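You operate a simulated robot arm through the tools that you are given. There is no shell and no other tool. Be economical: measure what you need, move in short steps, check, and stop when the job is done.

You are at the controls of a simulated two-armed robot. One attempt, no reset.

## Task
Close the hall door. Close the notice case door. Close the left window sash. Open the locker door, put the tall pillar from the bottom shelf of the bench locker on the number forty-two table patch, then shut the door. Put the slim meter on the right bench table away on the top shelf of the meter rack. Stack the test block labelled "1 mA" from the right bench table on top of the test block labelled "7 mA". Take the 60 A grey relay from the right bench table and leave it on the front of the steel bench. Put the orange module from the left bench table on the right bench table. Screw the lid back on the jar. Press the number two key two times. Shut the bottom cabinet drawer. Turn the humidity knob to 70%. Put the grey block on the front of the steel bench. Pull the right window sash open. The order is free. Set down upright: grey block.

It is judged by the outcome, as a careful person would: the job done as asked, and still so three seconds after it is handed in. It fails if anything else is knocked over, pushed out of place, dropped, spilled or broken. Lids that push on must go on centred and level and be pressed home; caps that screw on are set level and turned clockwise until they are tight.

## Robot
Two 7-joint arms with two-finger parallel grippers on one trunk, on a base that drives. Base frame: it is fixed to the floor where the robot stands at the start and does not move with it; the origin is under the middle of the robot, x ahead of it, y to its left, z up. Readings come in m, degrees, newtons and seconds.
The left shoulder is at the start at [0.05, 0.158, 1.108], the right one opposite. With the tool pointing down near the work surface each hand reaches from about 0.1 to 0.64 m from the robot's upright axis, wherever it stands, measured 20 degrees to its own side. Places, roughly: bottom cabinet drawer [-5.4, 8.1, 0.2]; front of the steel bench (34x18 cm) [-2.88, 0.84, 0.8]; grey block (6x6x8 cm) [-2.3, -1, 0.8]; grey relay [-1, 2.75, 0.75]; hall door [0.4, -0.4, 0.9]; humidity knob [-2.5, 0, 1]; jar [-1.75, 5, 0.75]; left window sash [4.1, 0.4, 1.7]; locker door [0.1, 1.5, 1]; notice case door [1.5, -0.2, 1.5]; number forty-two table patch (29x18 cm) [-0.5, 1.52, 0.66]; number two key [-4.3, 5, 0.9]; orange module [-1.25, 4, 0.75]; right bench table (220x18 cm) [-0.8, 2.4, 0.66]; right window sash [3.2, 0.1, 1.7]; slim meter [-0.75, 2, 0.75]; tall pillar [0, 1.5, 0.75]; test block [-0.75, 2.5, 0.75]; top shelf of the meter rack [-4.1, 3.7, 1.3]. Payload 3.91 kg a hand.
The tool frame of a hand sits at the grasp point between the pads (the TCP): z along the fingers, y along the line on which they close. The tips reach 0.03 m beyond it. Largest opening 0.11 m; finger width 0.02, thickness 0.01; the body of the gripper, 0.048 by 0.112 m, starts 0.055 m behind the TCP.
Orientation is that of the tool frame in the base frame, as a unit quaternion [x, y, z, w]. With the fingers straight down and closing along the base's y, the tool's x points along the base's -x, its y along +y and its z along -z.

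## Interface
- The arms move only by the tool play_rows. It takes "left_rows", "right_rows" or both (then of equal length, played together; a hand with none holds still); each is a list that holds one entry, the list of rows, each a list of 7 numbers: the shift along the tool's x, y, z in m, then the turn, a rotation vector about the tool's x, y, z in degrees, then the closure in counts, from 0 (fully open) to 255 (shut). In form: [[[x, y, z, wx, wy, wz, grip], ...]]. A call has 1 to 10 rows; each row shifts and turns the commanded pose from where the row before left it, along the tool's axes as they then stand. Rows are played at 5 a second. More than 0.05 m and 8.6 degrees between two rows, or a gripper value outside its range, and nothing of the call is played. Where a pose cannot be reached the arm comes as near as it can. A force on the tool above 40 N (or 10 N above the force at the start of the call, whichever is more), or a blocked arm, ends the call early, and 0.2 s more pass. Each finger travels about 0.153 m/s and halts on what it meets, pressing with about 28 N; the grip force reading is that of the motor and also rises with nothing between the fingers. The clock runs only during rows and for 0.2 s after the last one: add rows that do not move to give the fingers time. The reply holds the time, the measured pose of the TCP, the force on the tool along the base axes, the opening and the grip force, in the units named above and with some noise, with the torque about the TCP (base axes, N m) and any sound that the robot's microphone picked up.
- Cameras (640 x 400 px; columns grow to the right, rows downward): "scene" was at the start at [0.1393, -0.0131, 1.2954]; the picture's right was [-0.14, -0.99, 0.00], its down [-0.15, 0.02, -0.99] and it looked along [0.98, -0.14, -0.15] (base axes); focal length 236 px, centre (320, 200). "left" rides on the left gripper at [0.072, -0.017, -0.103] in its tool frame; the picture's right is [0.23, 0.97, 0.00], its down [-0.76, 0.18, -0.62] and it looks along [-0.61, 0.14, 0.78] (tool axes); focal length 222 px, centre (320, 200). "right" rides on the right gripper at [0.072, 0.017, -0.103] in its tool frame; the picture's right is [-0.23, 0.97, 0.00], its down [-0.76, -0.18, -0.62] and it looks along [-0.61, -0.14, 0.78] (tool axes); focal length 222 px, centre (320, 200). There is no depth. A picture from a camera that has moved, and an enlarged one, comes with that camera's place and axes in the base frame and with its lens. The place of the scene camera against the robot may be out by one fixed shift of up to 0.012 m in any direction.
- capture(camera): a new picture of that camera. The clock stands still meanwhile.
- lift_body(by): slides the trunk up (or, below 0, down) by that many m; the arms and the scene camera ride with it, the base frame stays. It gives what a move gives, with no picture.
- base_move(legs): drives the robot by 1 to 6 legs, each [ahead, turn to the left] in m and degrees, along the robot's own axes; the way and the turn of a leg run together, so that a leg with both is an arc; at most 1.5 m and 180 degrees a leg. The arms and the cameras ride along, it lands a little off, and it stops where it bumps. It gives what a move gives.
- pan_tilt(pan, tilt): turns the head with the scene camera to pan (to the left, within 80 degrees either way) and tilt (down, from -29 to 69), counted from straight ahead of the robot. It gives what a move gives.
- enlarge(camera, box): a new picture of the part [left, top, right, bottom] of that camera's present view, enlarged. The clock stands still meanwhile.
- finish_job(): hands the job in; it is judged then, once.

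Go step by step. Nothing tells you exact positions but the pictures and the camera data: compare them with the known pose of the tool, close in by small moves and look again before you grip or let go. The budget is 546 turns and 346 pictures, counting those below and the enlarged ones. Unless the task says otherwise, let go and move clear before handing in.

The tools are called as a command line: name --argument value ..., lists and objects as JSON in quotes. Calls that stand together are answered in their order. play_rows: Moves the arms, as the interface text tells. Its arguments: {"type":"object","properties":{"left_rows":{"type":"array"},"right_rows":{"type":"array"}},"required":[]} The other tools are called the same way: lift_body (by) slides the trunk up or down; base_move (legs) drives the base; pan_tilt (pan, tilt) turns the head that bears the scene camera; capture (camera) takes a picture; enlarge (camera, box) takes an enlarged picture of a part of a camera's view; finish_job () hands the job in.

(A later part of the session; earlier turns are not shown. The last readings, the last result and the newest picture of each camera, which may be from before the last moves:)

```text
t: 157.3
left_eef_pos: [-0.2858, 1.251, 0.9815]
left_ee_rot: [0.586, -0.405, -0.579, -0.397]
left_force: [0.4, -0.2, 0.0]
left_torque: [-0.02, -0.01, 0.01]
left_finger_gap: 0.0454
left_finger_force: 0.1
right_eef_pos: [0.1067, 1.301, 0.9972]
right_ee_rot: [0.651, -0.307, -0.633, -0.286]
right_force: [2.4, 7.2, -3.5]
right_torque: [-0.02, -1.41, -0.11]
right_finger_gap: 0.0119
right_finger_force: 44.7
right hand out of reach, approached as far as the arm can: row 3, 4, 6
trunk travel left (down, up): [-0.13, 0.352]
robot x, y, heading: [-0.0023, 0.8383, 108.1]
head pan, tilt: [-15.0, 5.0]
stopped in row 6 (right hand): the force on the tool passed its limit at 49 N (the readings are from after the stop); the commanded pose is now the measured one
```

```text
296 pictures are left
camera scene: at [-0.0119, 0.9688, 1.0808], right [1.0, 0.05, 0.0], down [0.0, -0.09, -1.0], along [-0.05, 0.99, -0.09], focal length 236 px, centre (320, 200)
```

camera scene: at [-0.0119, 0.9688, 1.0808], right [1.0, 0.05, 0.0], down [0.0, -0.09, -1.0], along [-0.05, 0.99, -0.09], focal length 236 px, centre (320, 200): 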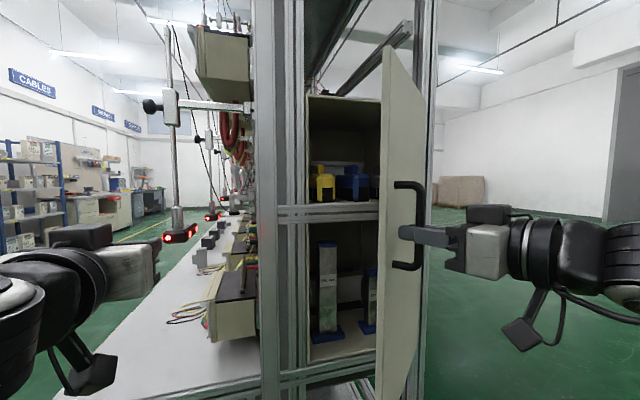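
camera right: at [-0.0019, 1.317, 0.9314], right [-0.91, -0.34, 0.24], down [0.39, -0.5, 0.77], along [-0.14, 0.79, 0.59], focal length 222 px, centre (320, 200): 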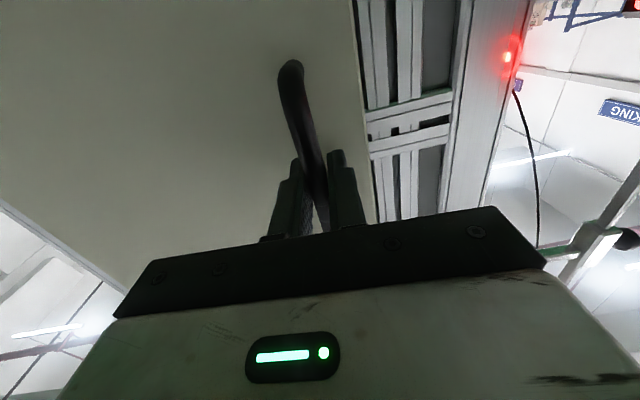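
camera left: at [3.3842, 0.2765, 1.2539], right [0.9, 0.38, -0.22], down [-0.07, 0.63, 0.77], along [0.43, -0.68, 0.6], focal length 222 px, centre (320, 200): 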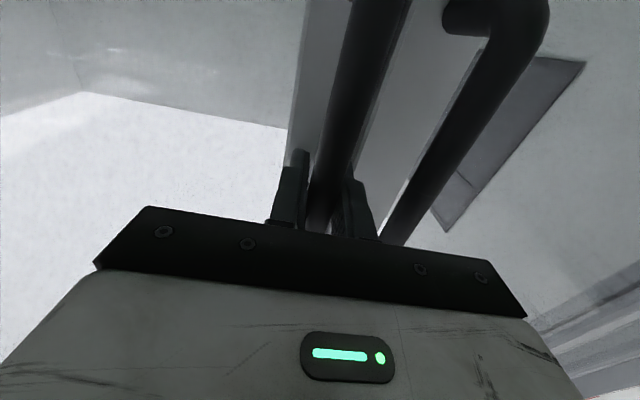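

It couldn't retract in that pose and gripped again. I'll open fully, straighten the hand in place around the bar, and only then pull back.

play_rows --right_rows '[[[0, 0, 0, 0, 0, 0, 60], [0, 0, 0, 0, 0, 0, 60], [0, 0, 0, 0, 0, 0, 60], [0, 0, 0, 6, 0, 0, 60], [0, 0, 0, 6, 0, 0, 60], [0, 0, 0, 6, 0, 0, 60], [0, 0, -0.03, 0, 0, 0, 60], [0, 0, -0.03, 0, 0, 0, 60], [0, 0, -0.03, 0, 0, 0, 60]]]'

capture --camera "scene"

```text
t: 159.3
left_eef_pos: [-0.2868, 1.2497, 0.984]
left_ee_rot: [0.586, -0.404, -0.579, -0.397]
left_force: [0.0, 0.1, 0.4]
left_torque: [0.01, 0.0, 0.0]
left_finger_gap: 0.0453
left_finger_force: 0.1
right_eef_pos: [0.1418, 1.2662, 1.0512]
right_ee_rot: [0.598, -0.4, -0.58, -0.382]
right_force: [0.1, -0.3, 0.2]
right_torque: [0.01, 0.0, 0.01]
right_finger_gap: 0.084
right_finger_force: 0.0
right hand out of reach, approached as far as the arm can: row 5, 6, 7, 8, 9
trunk travel left (down, up): [-0.13, 0.352]
robot x, y, heading: [-0.003, 0.8349, 108.1]
head pan, tilt: [-15.0, 5.0]
```

```text
295 pictures are left
camera scene: at [-0.0121, 0.968, 1.0811], right [1.0, 0.05, 0.0], down [0.0, -0.09, -1.0], along [-0.05, 0.99, -0.09], focal length 236 px, centre (320, 200)
```

scene: 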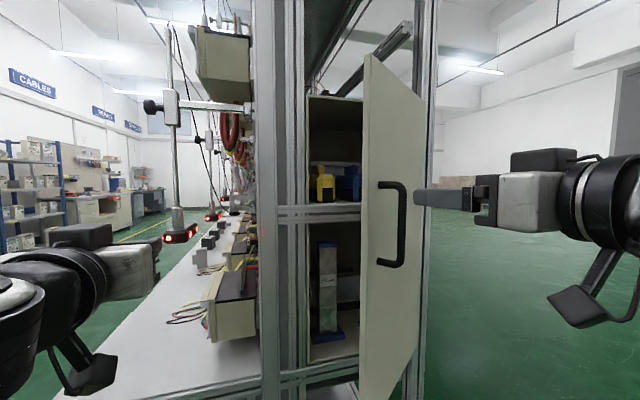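

The hand is off the handle. I'll back the base 0.15 m and straighten it.

base_move --legs '[[-0.15, 0]]'

play_rows --right_rows '[[[0, 0.04, 0, 3, 0, 0, 255], [0, 0.04, 0, 0, 0, 0, 255], [0, 0.04, 0, 0, 0, 0, 255], [0, 0.04, 0, 0, 0, 0, 255]]]'

capture --camera "scene"

```text
t: 160.7
left_eef_pos: [-0.2386, 1.1071, 0.9832]
left_ee_rot: [0.586, -0.404, -0.579, -0.397]
left_force: [0.5, -0.2, 0.3]
left_torque: [-0.01, 0.04, 0.0]
left_finger_gap: 0.0455
left_finger_force: 0.1
right_eef_pos: [0.1889, 1.1243, 1.051]
right_ee_rot: [0.598, -0.4, -0.58, -0.382]
right_force: [0.0, -0.6, -0.7]
right_torque: [-0.03, -0.01, -0.02]
right_finger_gap: 0.0845
right_finger_force: 0.1
trunk travel left (down, up): [-0.13, 0.352]
robot x, y, heading: [0.0428, 0.6922, 107.9]
head pan, tilt: [-15.0, 5.0]
```

```text
t: 161.7
left_eef_pos: [-0.2395, 1.1059, 0.9821]
left_ee_rot: [0.585, -0.406, -0.578, -0.398]
left_force: [0.0, 0.5, 0.1]
left_torque: [0.01, 0.0, 0.0]
left_finger_gap: 0.0453
left_finger_force: 0.1
right_eef_pos: [0.0376, 1.0739, 1.0625]
right_ee_rot: [0.588, -0.416, -0.569, -0.397]
right_force: [-0.1, 0.4, 0.6]
right_torque: [0.0, 0.01, 0.0]
right_finger_gap: 0.0
right_finger_force: 28.4
right hand out of reach, approached as far as the arm can: row 1
trunk travel left (down, up): [-0.13, 0.352]
robot x, y, heading: [0.0417, 0.6957, 108.0]
head pan, tilt: [-15.0, 5.0]
```

```text
294 pictures are left
camera scene: at [0.0345, 0.8255, 1.081], right [1.0, 0.05, 0.0], down [0.0, -0.09, -1.0], along [-0.05, 0.99, -0.09], focal length 236 px, centre (320, 200)
```

scene: 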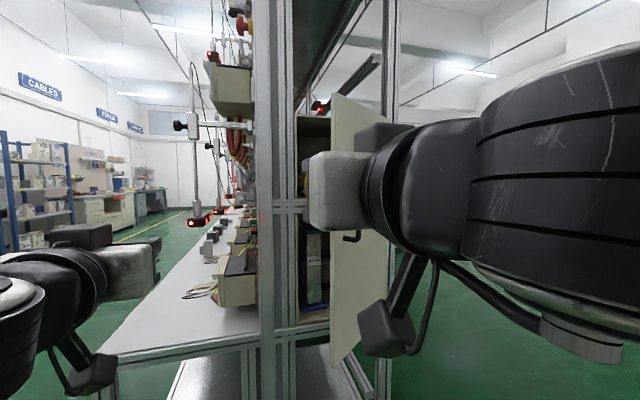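

play_rows --right_rows '[[[0, 0.02, 0.04, 0, 0, 0, 255], [0, 0, 0.045, 0, 0, 0, 255], [0, 0, 0.045, 0, 0, 0, 255], [0, 0, 0.045, 0, 0, 0, 255]]]'

capture --camera "scene"

capture --camera "right"

```text
t: 162.7
left_eef_pos: [-0.2393, 1.1066, 0.9829]
left_ee_rot: [0.585, -0.405, -0.578, -0.398]
left_force: [-0.2, -0.9, 0.6]
left_torque: [-0.02, -0.01, 0.0]
left_finger_gap: 0.0456
left_finger_force: 0.1
right_eef_pos: [-0.0402, 1.231, 1.055]
right_ee_rot: [0.588, -0.417, -0.568, -0.398]
right_force: [-0.2, 0.4, 0.3]
right_torque: [-0.01, 0.0, 0.01]
right_finger_gap: 0.0
right_finger_force: 27.8
trunk travel left (down, up): [-0.13, 0.352]
robot x, y, heading: [0.044, 0.7, 108.1]
head pan, tilt: [-15.0, 5.0]
```

```text
293 pictures are left
camera scene: at [0.0345, 0.8256, 1.0811], right [1.0, 0.05, 0.0], down [0.0, -0.09, -1.0], along [-0.05, 0.99, -0.09], focal length 236 px, centre (320, 200)
```

scene: 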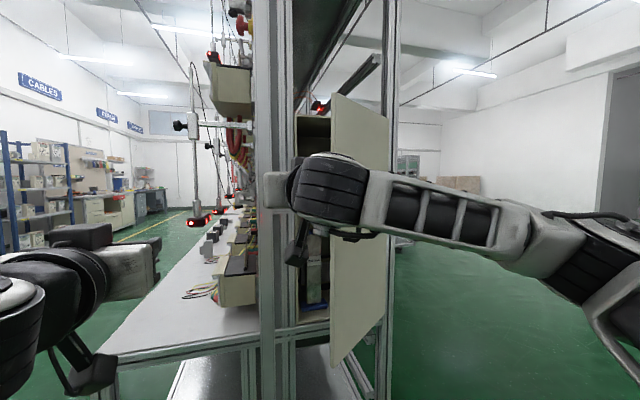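

```text
292 pictures are left
camera right: at [-0.0186, 1.126, 0.9879], right [-0.92, -0.32, 0.23], down [0.37, -0.5, 0.78], along [-0.14, 0.8, 0.58], focal length 222 px, centre (320, 200)
```

right: 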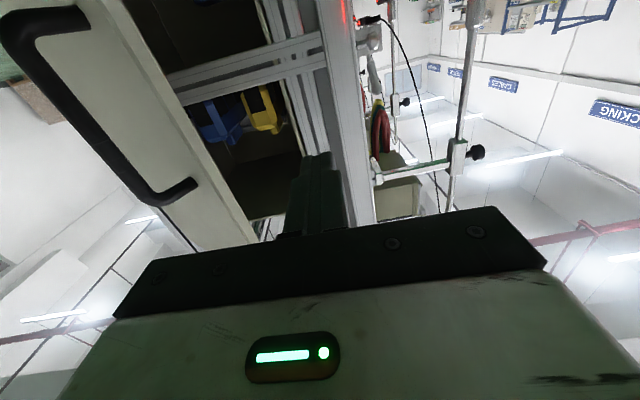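

play_rows --right_rows '[[[0, 0, 0.045, 0, 0, 0, 255], [0, 0, 0.045, 0, 0, 0, 255], [0, 0, 0.04, 0, 0, 0, 255], [0, -0.04, 0, 0, 0, 0, 255], [0, -0.04, 0, 0, 0, 0, 255], [0, -0.04, 0, 0, 0, 0, 255]]]'

capture --camera "scene"

```text
t: 164.1
left_eef_pos: [-0.2391, 1.108, 0.9825]
left_ee_rot: [0.586, -0.405, -0.579, -0.398]
left_force: [-0.2, 0.3, 0.0]
left_torque: [0.03, 0.02, 0.02]
left_finger_gap: 0.0454
left_finger_force: 0.1
right_eef_pos: [0.0307, 1.3973, 1.0517]
right_ee_rot: [0.587, -0.416, -0.569, -0.398]
right_force: [-0.3, 0.8, 0.0]
right_torque: [-0.01, 0.0, 0.01]
right_finger_gap: 0.0
right_finger_force: 28.0
trunk travel left (down, up): [-0.13, 0.352]
robot x, y, heading: [0.0442, 0.6945, 108.1]
head pan, tilt: [-15.0, 5.0]
```

```text
291 pictures are left
camera scene: at [0.0348, 0.8259, 1.081], right [1.0, 0.05, 0.0], down [0.0, -0.09, -1.0], along [-0.05, 0.99, -0.09], focal length 236 px, centre (320, 200)
```

scene: 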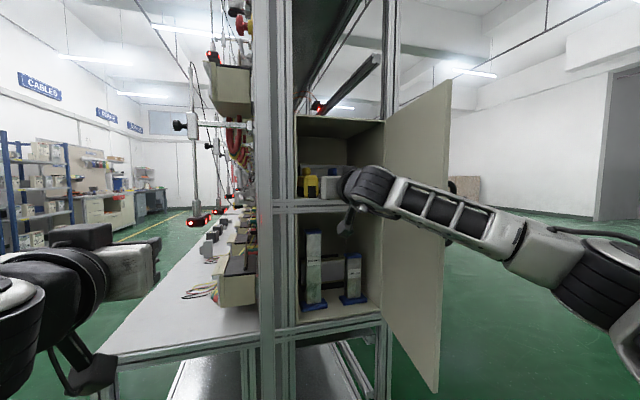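

The door swung wide open. I'll retract the hand and examine the pillars.

play_rows --right_rows '[[[0, 0, -0.045, 0, 0, 0, 255], [0, 0, -0.045, 0, 0, 0, 255], [0, 0, -0.045, 0, 0, 0, 255], [0, 0, -0.045, 0, 0, 0, 255], [0, -0.05, 0, 0, 0, 0, 255], [0, -0.05, 0, 0, 0, 0, 255]]]'

pan_tilt --pan -10 --tilt 20

enlarge --camera "scene" --box '[200, 50, 440, 290]'

```text
t: 165.5
left_eef_pos: [-0.2397, 1.1073, 0.9828]
left_ee_rot: [0.585, -0.405, -0.578, -0.398]
left_force: [0.0, 0.1, 0.5]
left_torque: [0.03, 0.0, 0.01]
left_finger_gap: 0.0455
left_finger_force: 0.1
right_eef_pos: [0.182, 1.2606, 1.0568]
right_ee_rot: [0.587, -0.416, -0.569, -0.399]
right_force: [0.2, -0.3, 0.6]
right_torque: [0.01, 0.01, 0.01]
right_finger_gap: 0.0
right_finger_force: 27.8
trunk travel left (down, up): [-0.13, 0.352]
robot x, y, heading: [0.0424, 0.6951, 108.1]
head pan, tilt: [-15.0, 5.0]
```

```text
t: 166.2
left_eef_pos: [-0.2389, 1.1062, 0.9831]
left_ee_rot: [0.585, -0.405, -0.578, -0.398]
left_force: [0.1, -0.2, -0.2]
left_torque: [0.02, -0.04, 0.0]
left_finger_gap: 0.0453
left_finger_force: 0.0
right_eef_pos: [0.1824, 1.2599, 1.0574]
right_ee_rot: [0.588, -0.415, -0.569, -0.397]
right_force: [0.9, 0.0, 1.2]
right_torque: [0.01, 0.02, 0.02]
right_finger_gap: 0.0
right_finger_force: 28.3
trunk travel left (down, up): [-0.13, 0.352]
robot x, y, heading: [0.044, 0.6959, 108.1]
head pan, tilt: [-10.0, 20.0]
```

```text
1.67 times, centred on (320, 170) of scene
camera zoom: at [0.0264, 0.8261, 1.0568], right [0.99, 0.14, 0.0], down [0.05, -0.34, -0.94], along [-0.13, 0.93, -0.34], focal length 393 px, centre (320, 250)
```

zoom: 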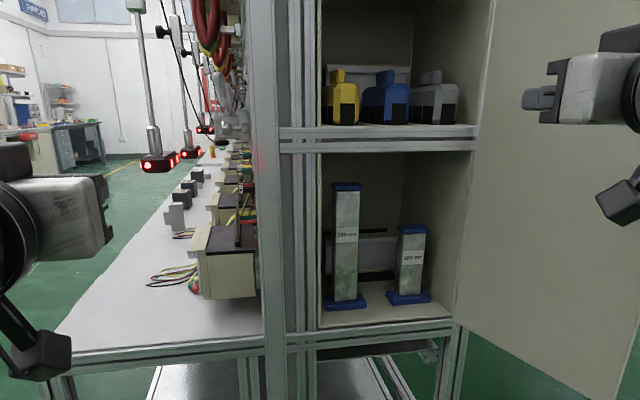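

The tall pillar (about 0.25 m high, 5 cm wide post with a blue foot) stands at about u=0.46, v=1.50. I'll lower the trunk and pre-position the right hand, fingers forward, in front of its middle.

lift_body --by -0.12

play_rows --right_rows '[[[0.03, 0.025, 0, 0, 0, 0, 0], [0.03, 0.025, 0, 0, 0, 0, 0], [0.03, 0.025, 0, 0, 0, 0, 0], [0.027, 0.025, 0, 0, 0, 0, 0], [0, 0, 0, 0, -2, 0, 0]]]' --left_rows '[[[0, 0, -0.03, 0, 0, 0, 150], [0, 0, -0.03, 0, 0, 0, 150], [0, 0, 0, 0, 0, 0, 150], [0, 0, 0, 0, 0, 0, 150], [0, 0, 0, 0, 0, 0, 150]]]'

base_move --legs '[[0.17, 0]]'

capture --camera "scene"

capture --camera "right"

```text
t: 167.7
left_eef_pos: [-0.2399, 1.1078, 0.8635]
left_ee_rot: [0.586, -0.404, -0.579, -0.397]
left_force: [0.0, 0.1, 0.4]
left_torque: [-0.01, -0.04, 0.0]
left_finger_gap: 0.0452
left_finger_force: 0.0
right_eef_pos: [0.1822, 1.2604, 0.9375]
right_ee_rot: [0.589, -0.415, -0.569, -0.396]
right_force: [-0.6, 0.5, -0.3]
right_torque: [-0.03, -0.01, 0.02]
right_finger_gap: 0.0
right_finger_force: 28.0
trunk travel left (down, up): [-0.01, 0.472]
robot x, y, heading: [0.0441, 0.6938, 108.2]
head pan, tilt: [-10.0, 20.0]
```

```text
t: 168.9
left_eef_pos: [-0.2192, 1.0493, 0.862]
left_ee_rot: [0.586, -0.405, -0.578, -0.398]
left_force: [-0.6, -0.3, -1.0]
left_torque: [0.0, 0.0, -0.03]
left_finger_gap: 0.0451
left_finger_force: 0.1
right_eef_pos: [0.0934, 1.2203, 0.829]
right_ee_rot: [0.583, -0.408, -0.576, -0.402]
right_force: [0.3, 0.5, 0.0]
right_torque: [0.05, 0.0, 0.0]
right_finger_gap: 0.1098
right_finger_force: 0.0
right hand out of reach, approached as far as the arm can: row 5
trunk travel left (down, up): [-0.01, 0.472]
robot x, y, heading: [0.0429, 0.6935, 108.0]
head pan, tilt: [-10.0, 20.0]
```

```text
t: 170.4
left_eef_pos: [-0.2711, 1.2105, 0.8633]
left_ee_rot: [0.585, -0.406, -0.578, -0.399]
left_force: [-1.0, -0.6, 1.2]
left_torque: [-0.03, -0.03, 0.01]
left_finger_gap: 0.0454
left_finger_force: 0.0
right_eef_pos: [0.0416, 1.3801, 0.8283]
right_ee_rot: [0.584, -0.407, -0.576, -0.402]
right_force: [-0.1, 0.9, -0.3]
right_torque: [0.0, 0.0, -0.04]
right_finger_gap: 0.1103
right_finger_force: 0.0
trunk travel left (down, up): [-0.01, 0.472]
robot x, y, heading: [-0.0096, 0.8589, 108.3]
head pan, tilt: [-10.0, 20.0]
```

```text
289 pictures are left
camera scene: at [-0.0259, 0.9864, 0.9367], right [0.99, 0.14, 0.0], down [0.05, -0.34, -0.94], along [-0.13, 0.93, -0.34], focal length 236 px, centre (320, 200)
```

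scene: 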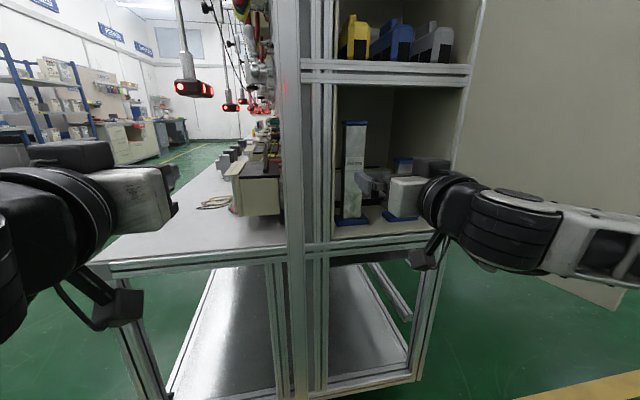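

```text
288 pictures are left
camera right: at [0.0627, 1.2778, 0.7582], right [-0.92, -0.33, 0.23], down [0.38, -0.51, 0.77], along [-0.14, 0.79, 0.6], focal length 222 px, centre (320, 200)
```

right: 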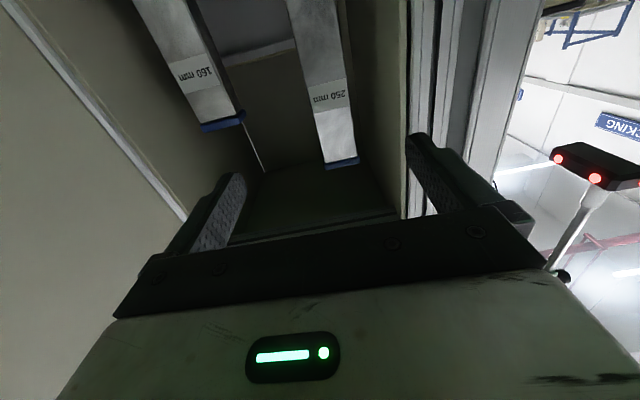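

The "250 mm" pillar is nearly straight ahead, about 0.165 m away. I'll narrow the opening to 8 cm, shift 12 mm left and advance partway.

play_rows --right_rows '[[[0, 0.006, 0, 0, 0, 0, 75], [0, 0.006, 0.03, 0, 0, 0, 75], [0, 0, 0.035, 0, 0, 0, 75], [0, 0, 0.035, 0, 0, 0, 75]]]'

capture --camera "right"

enlarge --camera "scene" --box '[270, 80, 470, 260]'

```text
t: 171.4
left_eef_pos: [-0.2705, 1.2112, 0.8639]
left_ee_rot: [0.585, -0.405, -0.579, -0.398]
left_force: [-0.4, -0.3, -0.2]
left_torque: [0.02, 0.01, -0.01]
left_finger_gap: 0.0454
left_finger_force: 0.0
right_eef_pos: [0.0123, 1.4695, 0.8389]
right_ee_rot: [0.585, -0.409, -0.574, -0.401]
right_force: [-0.6, -0.5, 0.3]
right_torque: [-0.02, 0.0, 0.01]
right_finger_gap: 0.0776
right_finger_force: 0.0
right hand out of reach, approached as far as the arm can: row 2, 3, 4
trunk travel left (down, up): [-0.01, 0.472]
robot x, y, heading: [-0.0047, 0.8554, 108.2]
head pan, tilt: [-10.0, 20.0]
```

```text
287 pictures are left
camera right: at [0.0345, 1.3672, 0.7697], right [-0.92, -0.33, 0.23], down [0.38, -0.51, 0.77], along [-0.14, 0.79, 0.59], focal length 222 px, centre (320, 200)
```

right: 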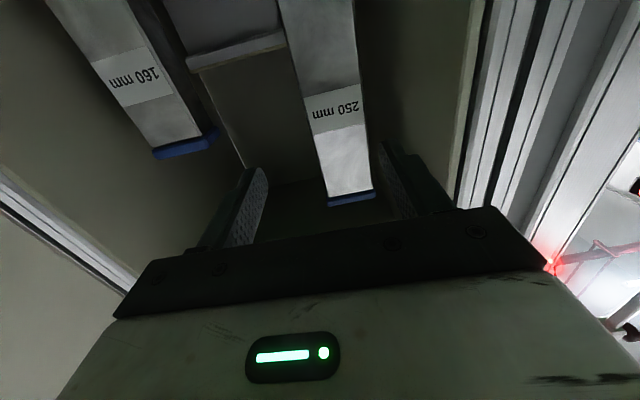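

```text
2.22 times, centred on (370, 170) of scene
camera zoom: at [-0.0258, 0.9864, 0.9367], right [0.99, 0.14, 0.0], down [0.05, -0.34, -0.94], along [-0.13, 0.93, -0.34], focal length 524 px, centre (209, 267)
```

zoom: 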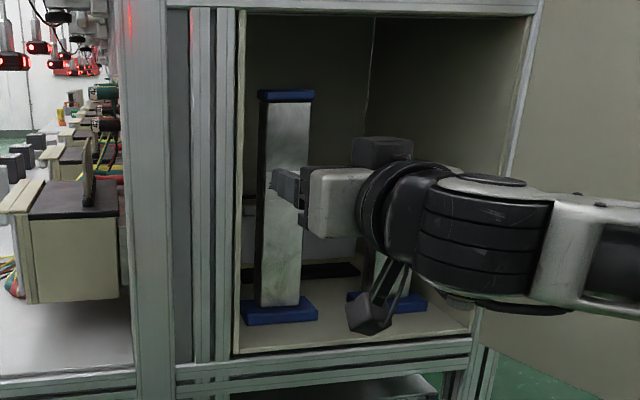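

The post is about 18 mm left of the hand axis and 0.10 m ahead; the arm is near its reach, so I'll shift left and use the base to advance.

play_rows --right_rows '[[[0.01, 0.018, -0.01, 0, 0, 0, 75], [0, 0, 0, 0, 0, 0, 75]]]'

base_move --legs '[[0.06, 0]]'

capture --camera "right"

```text
t: 172.0
left_eef_pos: [-0.2715, 1.2107, 0.8638]
left_ee_rot: [0.586, -0.405, -0.578, -0.398]
left_force: [0.0, -0.1, 0.6]
left_torque: [-0.02, 0.04, -0.02]
left_finger_gap: 0.0452
left_finger_force: 0.1
right_eef_pos: [0.0133, 1.4706, 0.8385]
right_ee_rot: [0.586, -0.408, -0.574, -0.401]
right_force: [-0.7, -0.5, 0.1]
right_torque: [0.04, 0.03, -0.02]
right_finger_gap: 0.0776
right_finger_force: 0.0
right hand out of reach, approached as far as the arm can: row 1
trunk travel left (down, up): [-0.01, 0.472]
robot x, y, heading: [-0.0068, 0.857, 108.1]
head pan, tilt: [-10.0, 20.0]
```

```text
t: 173.1
left_eef_pos: [-0.2883, 1.2598, 0.8643]
left_ee_rot: [0.584, -0.405, -0.577, -0.402]
left_force: [-0.6, 0.0, 0.7]
left_torque: [-0.01, 0.02, -0.04]
left_finger_gap: 0.0452
left_finger_force: 0.0
right_eef_pos: [0.0035, 1.5222, 0.8348]
right_ee_rot: [0.586, -0.414, -0.567, -0.404]
right_force: [0.1, -0.2, -1.0]
right_torque: [0.0, -0.03, 0.02]
right_finger_gap: 0.0777
right_finger_force: 1.1
trunk travel left (down, up): [-0.01, 0.472]
robot x, y, heading: [-0.0243, 0.9101, 107.5]
head pan, tilt: [-10.0, 20.0]
stopped in leg 1: the robot was blocked; the commanded pose is now the measured one
```

```text
285 pictures are left
camera right: at [0.0231, 1.4165, 0.767], right [-0.92, -0.31, 0.22], down [0.36, -0.51, 0.78], along [-0.13, 0.8, 0.58], focal length 222 px, centre (320, 200)
```

right: 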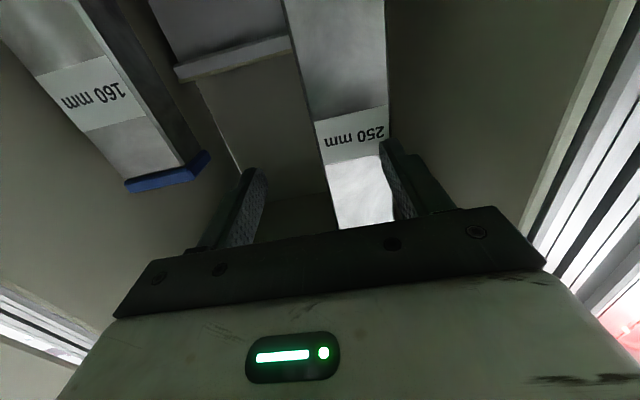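

The hand is still about 2 cm too far right (the arm couldn't shift at that reach). I'll back off slightly and sort out the arm posture.

base_move --legs '[[-0.06, 0]]'

capture --camera "scene"

capture --camera "right"

```text
t: 174.0
left_eef_pos: [-0.2685, 1.2074, 0.8637]
left_ee_rot: [0.585, -0.406, -0.578, -0.399]
left_force: [0.0, -0.2, 1.0]
left_torque: [-0.03, 0.0, 0.0]
left_finger_gap: 0.0453
left_finger_force: 0.1
right_eef_pos: [0.0229, 1.4689, 0.8312]
right_ee_rot: [0.586, -0.418, -0.565, -0.403]
right_force: [-0.6, -0.5, 0.2]
right_torque: [-0.04, 0.01, 0.01]
right_finger_gap: 0.0775
right_finger_force: 0.1
trunk travel left (down, up): [-0.01, 0.472]
robot x, y, heading: [-0.0071, 0.8499, 107.9]
head pan, tilt: [-10.0, 20.0]
```

```text
284 pictures are left
camera scene: at [-0.0262, 0.9811, 0.9367], right [0.99, 0.13, 0.0], down [0.05, -0.34, -0.94], along [-0.12, 0.93, -0.34], focal length 236 px, centre (320, 200)
```

scene: 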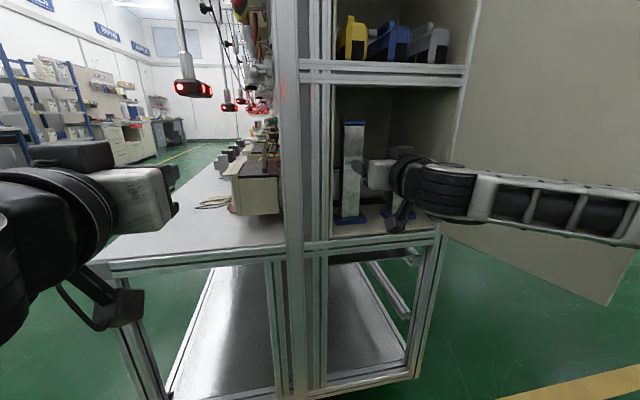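

```text
283 pictures are left
camera right: at [0.0432, 1.363, 0.7632], right [-0.92, -0.31, 0.23], down [0.36, -0.5, 0.78], along [-0.13, 0.81, 0.58], focal length 222 px, centre (320, 200)
```

right: 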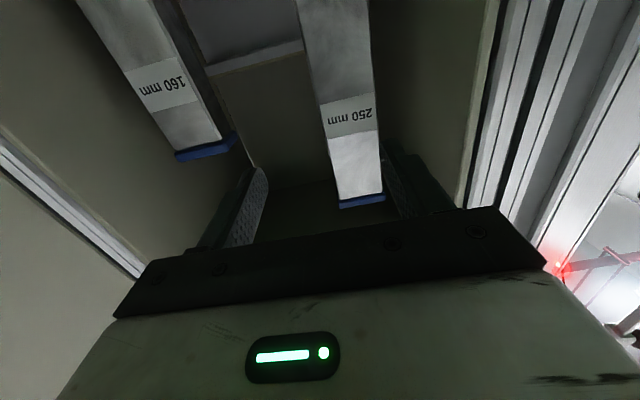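

The pillar hasn't moved. I'll back up a bit, raise the trunk 0.2 m and lower the arm by the same amount, to get a better arm posture.

base_move --legs '[[-0.1, 0]]'

lift_body --by 0.2

play_rows --right_rows '[[[0.04, 0.0, 0, 0, 0, 0, 75], [0.04, 0.0, 0, 0, 0, 0, 75], [0.04, 0.0, 0, 0, 0, 0, 75], [0.04, 0.0, 0, 0, 0, 0, 75], [0.04, 0, 0, 0, 0, 0, 75], [0.01, 0.02, 0, 0, 0, 0, 75]]]'

capture --camera "scene"

```text
t: 175.2
left_eef_pos: [-0.2365, 1.1111, 0.8632]
left_ee_rot: [0.585, -0.406, -0.578, -0.399]
left_force: [0.3, 0.2, -0.4]
left_torque: [0.01, -0.02, -0.03]
left_finger_gap: 0.0454
left_finger_force: 0.0
right_eef_pos: [0.0536, 1.3718, 0.8302]
right_ee_rot: [0.587, -0.418, -0.565, -0.402]
right_force: [-0.1, -0.5, -0.2]
right_torque: [-0.01, -0.01, -0.03]
right_finger_gap: 0.0776
right_finger_force: 0.0
trunk travel left (down, up): [-0.01, 0.472]
robot x, y, heading: [0.0213, 0.75, 107.6]
head pan, tilt: [-10.0, 20.0]
```

```text
t: 177.3
left_eef_pos: [-0.2392, 1.1105, 1.0625]
left_ee_rot: [0.584, -0.407, -0.577, -0.4]
left_force: [0.0, -0.5, 0.2]
left_torque: [-0.02, -0.01, 0.02]
left_finger_gap: 0.0455
left_finger_force: 0.0
right_eef_pos: [0.0527, 1.3728, 1.0306]
right_ee_rot: [0.586, -0.418, -0.565, -0.403]
right_force: [0.1, 0.1, 0.4]
right_torque: [0.0, 0.01, -0.01]
right_finger_gap: 0.0779
right_finger_force: 0.1
trunk travel left (down, up): [-0.21, 0.272]
robot x, y, heading: [0.024, 0.7557, 107.4]
head pan, tilt: [-10.0, 20.0]
```

```text
t: 178.8
left_eef_pos: [-0.2371, 1.1113, 1.0645]
left_ee_rot: [0.584, -0.408, -0.577, -0.4]
left_force: [0.0, -0.2, -0.2]
left_torque: [0.0, -0.01, 0.04]
left_finger_gap: 0.0452
left_finger_force: 0.1
right_eef_pos: [0.0457, 1.3696, 1.0259]
right_ee_rot: [0.588, -0.421, -0.562, -0.401]
right_force: [0.1, 0.5, -0.7]
right_torque: [-0.01, -0.02, 0.01]
right_finger_gap: 0.0776
right_finger_force: 0.0
right hand out of reach, approached as far as the arm can: row 1, 2, 3, 4, 5, 6
trunk travel left (down, up): [-0.21, 0.272]
robot x, y, heading: [0.0225, 0.7573, 107.6]
head pan, tilt: [-10.0, 20.0]
```

```text
282 pictures are left
camera scene: at [0.0047, 0.8851, 1.1367], right [0.99, 0.13, 0.0], down [0.04, -0.34, -0.94], along [-0.12, 0.93, -0.34], focal length 236 px, centre (320, 200)
```

scene: 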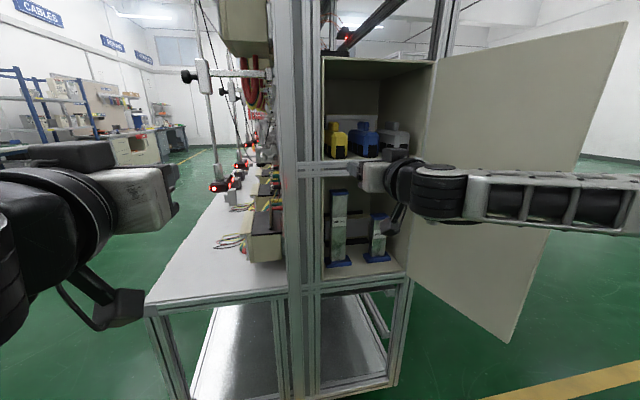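

The arm is stuck with the elbow out sideways. A tool pitched about 40° downward grips the vertical post just as well, so I'll pitch the hand down while lowering it.

play_rows --right_rows '[[[0.0, 0.0, -0.03, 0, 8, 0, 75], [0.02, 0.0, -0.02, 0, 8, 0, 75], [0.03, 0.0, 0, 0, 8, 0, 75], [0.03, 0.0, 0, 0, 8, 0, 75], [0.03, 0, 0, 0, 8, 0, 75], [0.02, 0, 0.03, 0, 0, 0, 75], [0.02, 0, 0.03, 0, 0, 0, 75]]]'

capture --camera "scene"

```text
t: 180.3
left_eef_pos: [-0.2373, 1.1104, 1.063]
left_ee_rot: [0.584, -0.408, -0.577, -0.401]
left_force: [-0.2, 0.3, -0.1]
left_torque: [0.01, 0.01, -0.02]
left_finger_gap: 0.0452
left_finger_force: 0.1
right_eef_pos: [0.0706, 1.2972, 0.8604]
right_ee_rot: [0.744, -0.53, -0.331, -0.235]
right_force: [-0.1, 0.2, 1.0]
right_torque: [-0.02, -0.02, -0.02]
right_finger_gap: 0.0779
right_finger_force: 0.0
trunk travel left (down, up): [-0.21, 0.272]
robot x, y, heading: [0.0204, 0.753, 107.5]
head pan, tilt: [-10.0, 20.0]
```

```text
281 pictures are left
camera scene: at [0.0043, 0.8849, 1.1367], right [0.99, 0.13, 0.0], down [0.04, -0.34, -0.94], along [-0.12, 0.93, -0.34], focal length 236 px, centre (320, 200)
```

scene: 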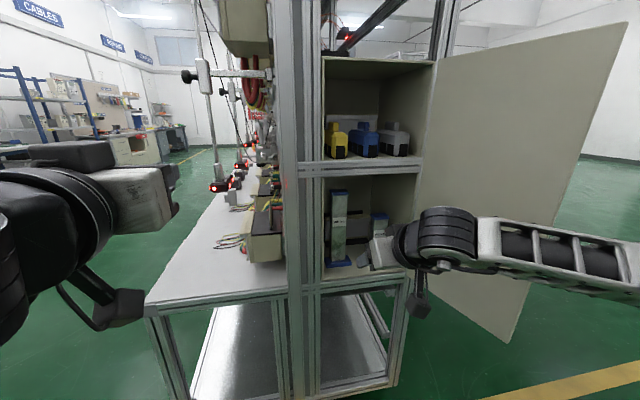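

Pitch is 42° down and the arm moves freely now. The post is about 0.28 m straight ahead; driving in 0.2 m.

play_rows --right_rows '[[[0.01, 0.012, 0.009, 0, 0, 0, 75], [0, 0, 0, 0, 0, 0, 75]]]'

base_move --legs '[[0.19, 0]]'

capture --camera "right"

enlarge --camera "scene" --box '[260, 140, 460, 340]'

```text
t: 180.9
left_eef_pos: [-0.2382, 1.1102, 1.0629]
left_ee_rot: [0.584, -0.407, -0.577, -0.4]
left_force: [0.5, -0.2, -0.6]
left_torque: [-0.03, 0.01, -0.01]
left_finger_gap: 0.0453
left_finger_force: 0.1
right_eef_pos: [0.0589, 1.2943, 0.8468]
right_ee_rot: [0.744, -0.531, -0.331, -0.236]
right_force: [-0.3, 0.0, -0.6]
right_torque: [0.02, -0.02, 0.01]
right_finger_gap: 0.0778
right_finger_force: 0.1
trunk travel left (down, up): [-0.21, 0.272]
robot x, y, heading: [0.0191, 0.7509, 107.6]
head pan, tilt: [-10.0, 20.0]
```

```text
t: 182.4
left_eef_pos: [-0.2889, 1.2634, 1.0648]
left_ee_rot: [0.585, -0.406, -0.578, -0.399]
left_force: [-0.4, -0.5, 0.6]
left_torque: [-0.01, 0.0, 0.01]
left_finger_gap: 0.0452
left_finger_force: 0.0
right_eef_pos: [0.022, 1.454, 0.8496]
right_ee_rot: [0.735, -0.541, -0.328, -0.243]
right_force: [0.1, 0.4, 0.7]
right_torque: [0.0, 0.01, 0.01]
right_finger_gap: 0.0776
right_finger_force: 0.1
trunk travel left (down, up): [-0.21, 0.272]
robot x, y, heading: [-0.0283, 0.9095, 107.5]
head pan, tilt: [-10.0, 20.0]
stopped in leg 1: the robot was blocked; the commanded pose is now the measured one
```

```text
280 pictures are left
camera right: at [0.0448, 1.3295, 0.8655], right [-0.98, -0.14, 0.17], down [0.16, 0.09, 0.98], along [-0.16, 0.99, -0.07], focal length 222 px, centre (320, 200)
```

right: 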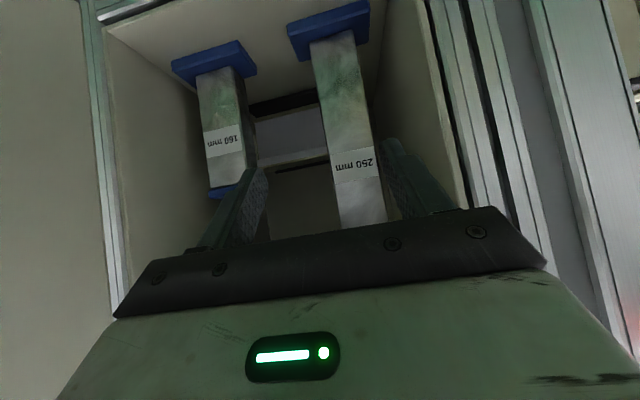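

```text
2.00 times, centred on (360, 240) of scene
camera zoom: at [-0.0442, 1.0382, 1.1373], right [0.99, 0.13, 0.0], down [0.04, -0.34, -0.94], along [-0.12, 0.93, -0.34], focal length 472 px, centre (240, 120)
```

zoom: 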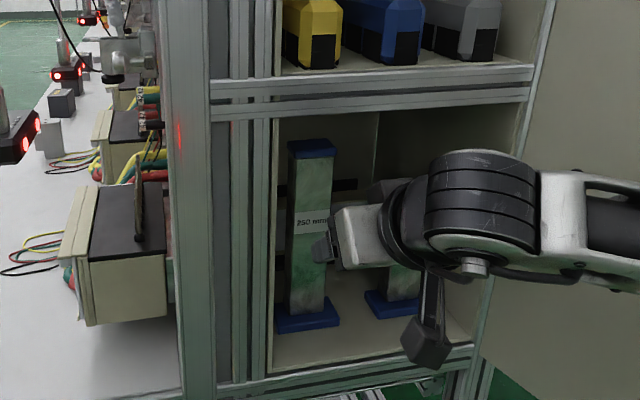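

The base is at its closest (it touches the bench foot), so the arm does the rest: 27 mm left, then forward.

base_move --legs '[[-0.015, 0]]'

play_rows --right_rows '[[[0.0, 0.027, 0, 0, 0, 0, 75], [-0.02, 0, 0.0224, 0, 0, 0, 75], [-0.02, 0, 0.0224, 0, 0, 0, 75], [0, 0, 0, 0, 0, 0, 75]]]'

capture --camera "right"

```text
t: 183.2
left_eef_pos: [-0.2842, 1.2515, 1.0626]
left_ee_rot: [0.586, -0.406, -0.577, -0.397]
left_force: [-0.6, -0.2, -0.1]
left_torque: [-0.01, 0.05, 0.0]
left_finger_gap: 0.0453
left_finger_force: 0.0
right_eef_pos: [0.0234, 1.4406, 0.8465]
right_ee_rot: [0.738, -0.54, -0.327, -0.241]
right_force: [0.1, 1.0, 0.8]
right_torque: [0.02, -0.02, -0.01]
right_finger_gap: 0.0778
right_finger_force: 0.1
trunk travel left (down, up): [-0.21, 0.272]
robot x, y, heading: [-0.0289, 0.8975, 107.7]
head pan, tilt: [-10.0, 20.0]
```

```text
t: 184.2
left_eef_pos: [-0.2849, 1.2529, 1.0629]
left_ee_rot: [0.586, -0.407, -0.577, -0.398]
left_force: [0.0, -0.7, 0.4]
left_torque: [-0.03, 0.05, 0.01]
left_finger_gap: 0.0451
left_finger_force: 0.0
right_eef_pos: [-0.0202, 1.49, 0.8473]
right_ee_rot: [0.738, -0.539, -0.327, -0.241]
right_force: [-0.7, 0.6, 0.1]
right_torque: [0.01, -0.01, 0.01]
right_finger_gap: 0.0775
right_finger_force: 0.1
trunk travel left (down, up): [-0.21, 0.272]
robot x, y, heading: [-0.0255, 0.8967, 107.7]
head pan, tilt: [-10.0, 20.0]
```

```text
278 pictures are left
camera right: at [0.003, 1.3655, 0.8631], right [-0.97, -0.15, 0.17], down [0.15, 0.1, 0.98], along [-0.16, 0.98, -0.07], focal length 222 px, centre (320, 200)
```

right: 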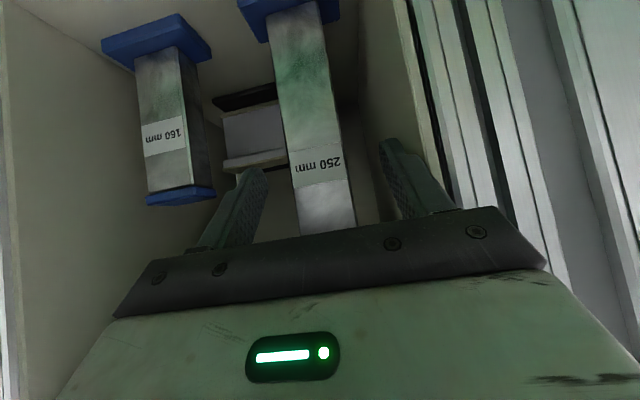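

Centred. Advancing 6 cm and checking.

play_rows --right_rows '[[[-0.02, 0, 0.0224, 0, 0, 0, 75], [-0.018, 0, 0.0202, 0, 0, 0, 75], [0, 0, 0, 0, 0, 0, 75]]]'

capture --camera "right"

enlarge --camera "scene" --box '[260, 140, 460, 340]'

```text
t: 185.0
left_eef_pos: [-0.2839, 1.2525, 1.0631]
left_ee_rot: [0.585, -0.406, -0.578, -0.398]
left_force: [0.5, -0.3, 0.0]
left_torque: [0.0, -0.03, -0.03]
left_finger_gap: 0.0453
left_finger_force: 0.0
right_eef_pos: [-0.0364, 1.5451, 0.8453]
right_ee_rot: [0.738, -0.54, -0.326, -0.24]
right_force: [10.6, -1.0, 0.6]
right_torque: [0.01, 0.87, 0.93]
right_finger_gap: 0.0777
right_finger_force: 0.0
trunk travel left (down, up): [-0.21, 0.272]
robot x, y, heading: [-0.0232, 0.9011, 107.6]
head pan, tilt: [-10.0, 20.0]
```

```text
277 pictures are left
camera right: at [-0.0137, 1.4205, 0.8623], right [-0.98, -0.15, 0.17], down [0.15, 0.1, 0.98], along [-0.16, 0.98, -0.07], focal length 222 px, centre (320, 200)
```

right: 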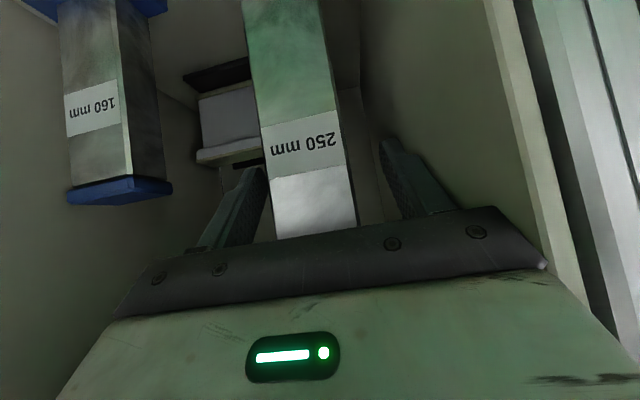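

```text
2.00 times, centred on (360, 240) of scene
camera zoom: at [-0.04, 1.0265, 1.1368], right [0.99, 0.13, 0.0], down [0.04, -0.34, -0.94], along [-0.12, 0.93, -0.34], focal length 472 px, centre (240, 120)
```

zoom: 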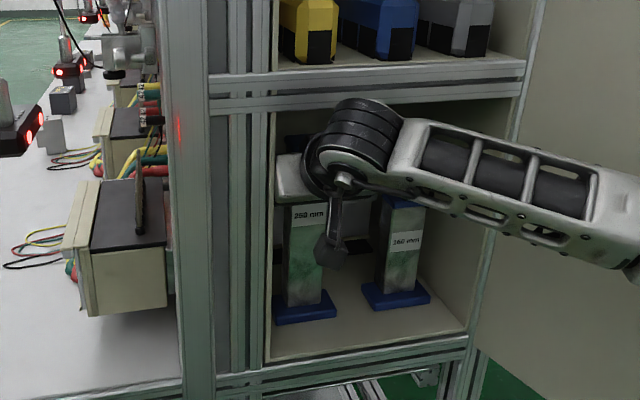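

The gripper corner is touching the locker's left edge, and the post is slightly right of centre. I'll shift 8 mm right, then close.

play_rows --right_rows '[[[0, -0.008, 0, 0, 0, 0, 75], [0, 0, 0, 0, 0, 0, 160], [0, 0, 0, 0, 0, 0, 255], [0, 0, 0, 0, 0, 0, 255]]]'

capture --camera "right"

```text
t: 186.0
left_eef_pos: [-0.2853, 1.2508, 1.0623]
left_ee_rot: [0.586, -0.407, -0.577, -0.398]
left_force: [-0.9, 0.3, -0.6]
left_torque: [0.0, 0.01, 0.03]
left_finger_gap: 0.0454
left_finger_force: 0.0
right_eef_pos: [-0.033, 1.5453, 0.8451]
right_ee_rot: [0.738, -0.539, -0.327, -0.24]
right_force: [-2.5, 0.0, 0.6]
right_torque: [0.05, 0.54, 0.08]
right_finger_gap: 0.0479
right_finger_force: 28.7
trunk travel left (down, up): [-0.21, 0.272]
robot x, y, heading: [-0.0297, 0.8962, 107.3]
head pan, tilt: [-10.0, 20.0]
```

```text
275 pictures are left
camera right: at [-0.0079, 1.4214, 0.862], right [-0.97, -0.15, 0.17], down [0.15, 0.1, 0.98], along [-0.16, 0.98, -0.07], focal length 222 px, centre (320, 200)
```

right: 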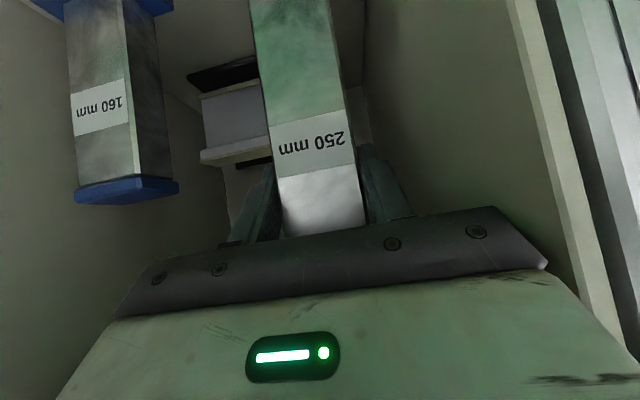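

The tall pillar is held. I'll lift it 2 cm with the trunk and back straight out.

lift_body --by 0.02

capture --camera "right"

```text
t: 186.7
left_eef_pos: [-0.2847, 1.2514, 1.0817]
left_ee_rot: [0.587, -0.407, -0.577, -0.397]
left_force: [-0.4, -0.1, 0.2]
left_torque: [0.02, 0.01, 0.02]
left_finger_gap: 0.0454
left_finger_force: 0.1
right_eef_pos: [-0.0317, 1.5461, 0.8639]
right_ee_rot: [0.738, -0.54, -0.325, -0.24]
right_force: [0.1, 0.1, -4.8]
right_torque: [-0.01, -0.01, -0.03]
right_finger_gap: 0.0478
right_finger_force: 27.8
trunk travel left (down, up): [-0.23, 0.252]
robot x, y, heading: [-0.025, 0.8932, 107.6]
head pan, tilt: [-10.0, 20.0]
```

```text
274 pictures are left
camera right: at [-0.007, 1.4221, 0.8807], right [-0.98, -0.15, 0.17], down [0.15, 0.1, 0.98], along [-0.16, 0.98, -0.08], focal length 222 px, centre (320, 200)
```

right: 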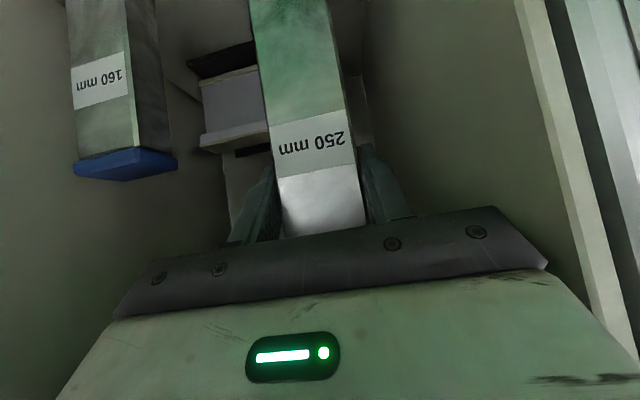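

base_move --legs '[[-0.32, 0]]'

lift_body --by 0.08

pan_tilt --pan 10 --tilt 25

capture --camera "scene"

```text
t: 188.8
left_eef_pos: [-0.1897, 0.9503, 1.0808]
left_ee_rot: [0.587, -0.406, -0.578, -0.397]
left_force: [1.2, 0.6, -0.4]
left_torque: [-0.03, 0.02, 0.01]
left_finger_gap: 0.0453
left_finger_force: 0.1
right_eef_pos: [0.0624, 1.2458, 0.8663]
right_ee_rot: [0.739, -0.538, -0.327, -0.239]
right_force: [-1.1, -0.8, -6.0]
right_torque: [-0.04, 0.02, -0.01]
right_finger_gap: 0.0481
right_finger_force: 28.4
trunk travel left (down, up): [-0.23, 0.252]
robot x, y, heading: [0.0733, 0.5942, 108.2]
head pan, tilt: [-10.0, 20.0]
```

```text
t: 189.9
left_eef_pos: [-0.1906, 0.9516, 1.1611]
left_ee_rot: [0.587, -0.405, -0.578, -0.397]
left_force: [0.0, -0.6, -0.5]
left_torque: [-0.01, 0.0, -0.01]
left_finger_gap: 0.0452
left_finger_force: 0.1
right_eef_pos: [0.0624, 1.2454, 0.9439]
right_ee_rot: [0.739, -0.538, -0.327, -0.239]
right_force: [-0.5, 0.1, -5.6]
right_torque: [-0.03, 0.01, -0.01]
right_finger_gap: 0.0479
right_finger_force: 27.6
trunk travel left (down, up): [-0.31, 0.172]
robot x, y, heading: [0.0738, 0.5957, 107.9]
head pan, tilt: [-10.0, 20.0]
```

```text
t: 190.8
left_eef_pos: [-0.1911, 0.9503, 1.1628]
left_ee_rot: [0.587, -0.405, -0.578, -0.397]
left_force: [-0.8, -0.4, 0.7]
left_torque: [0.02, 0.01, -0.02]
left_finger_gap: 0.0454
left_finger_force: 0.1
right_eef_pos: [0.0614, 1.2454, 0.9442]
right_ee_rot: [0.74, -0.538, -0.326, -0.239]
right_force: [0.2, 0.5, -5.9]
right_torque: [-0.04, -0.01, 0.0]
right_finger_gap: 0.0479
right_finger_force: 27.8
trunk travel left (down, up): [-0.31, 0.172]
robot x, y, heading: [0.0741, 0.5941, 107.8]
head pan, tilt: [10.0, 25.0]
```

```text
273 pictures are left
camera scene: at [0.0242, 0.7155, 1.2285], right [0.88, 0.47, 0.0], down [0.2, -0.37, -0.91], along [-0.42, 0.8, -0.42], focal length 236 px, centre (320, 200)
```

scene: 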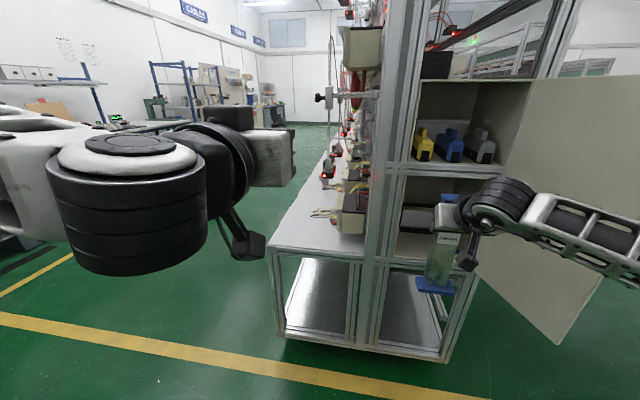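

enlarge --camera "scene" --box '[250, 150, 400, 270]'

```text
3.33 times, centred on (325, 210) of scene
camera zoom: at [0.0242, 0.7155, 1.2285], right [0.88, 0.47, 0.0], down [0.2, -0.37, -0.91], along [-0.42, 0.8, -0.42], focal length 786 px, centre (303, 167)
```

zoom: 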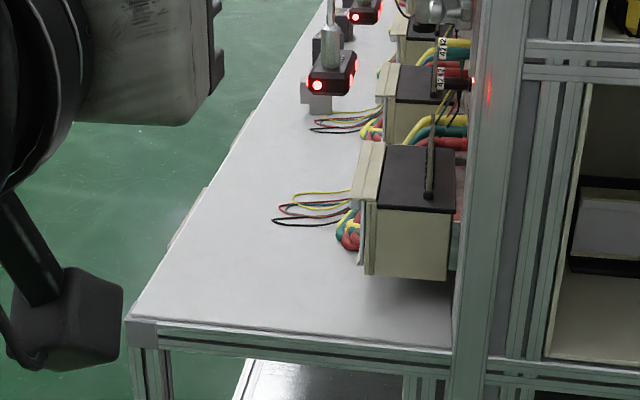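

The patch label should be visible from the aisle side. Keeping the pillar held, I'll drive around into the aisle and face the table.

base_move --legs '[[-0.1, 0], [0, 90], [1.25, 0], [0, -90], [1.1, 0], [0, -90]]'

pan_tilt --pan 0 --tilt 25

capture --camera "scene"

```text
t: 214.3
left_eef_pos: [-1.035, 1.4952, 1.1614]
left_ee_rot: [-0.123, 0.703, 0.123, 0.69]
left_force: [-0.2, 0.6, -0.1]
left_torque: [0.01, -0.03, -0.03]
left_finger_gap: 0.0452
left_finger_force: 0.0
right_eef_pos: [-0.7444, 1.239, 0.9456]
right_ee_rot: [-0.135, 0.904, 0.058, 0.401]
right_force: [0.9, 0.0, -6.2]
right_torque: [0.0, 0.03, 0.0]
right_finger_gap: 0.0481
right_finger_force: 28.1
trunk travel left (down, up): [-0.31, 0.172]
robot x, y, heading: [-1.397, 1.2327, 17.2]
head pan, tilt: [10.0, 25.0]
```

```text
t: 215.1
left_eef_pos: [-1.0356, 1.4941, 1.1611]
left_ee_rot: [-0.124, 0.703, 0.123, 0.69]
left_force: [0.3, -0.7, 0.7]
left_torque: [0.01, 0.03, -0.01]
left_finger_gap: 0.0452
left_finger_force: 0.1
right_eef_pos: [-0.7445, 1.2364, 0.9433]
right_ee_rot: [-0.136, 0.904, 0.059, 0.401]
right_force: [0.3, 0.4, -5.8]
right_torque: [0.01, 0.03, -0.01]
right_finger_gap: 0.048
right_finger_force: 28.2
trunk travel left (down, up): [-0.31, 0.172]
robot x, y, heading: [-1.3942, 1.2368, 17.4]
head pan, tilt: [0.0, 25.0]
```

```text
271 pictures are left
camera scene: at [-1.2599, 1.2761, 1.2285], right [0.29, -0.96, 0.0], down [-0.4, -0.12, -0.91], along [0.87, 0.27, -0.42], focal length 236 px, centre (320, 200)
```

scene: 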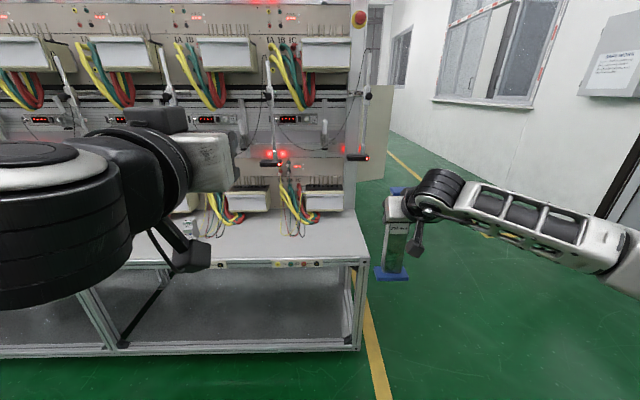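

enlarge --camera "scene" --box '[180, 190, 390, 290]'

```text
3.05 times, centred on (285, 240) of scene
camera zoom: at [-1.2599, 1.2761, 1.2285], right [0.29, -0.96, 0.0], down [-0.4, -0.12, -0.91], along [0.87, 0.27, -0.42], focal length 719 px, centre (427, 78)
```

zoom: 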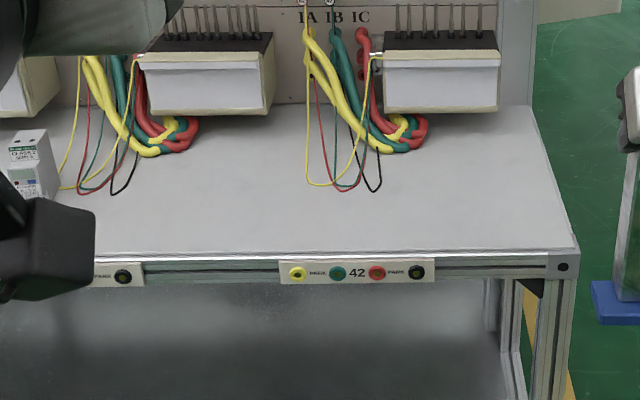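

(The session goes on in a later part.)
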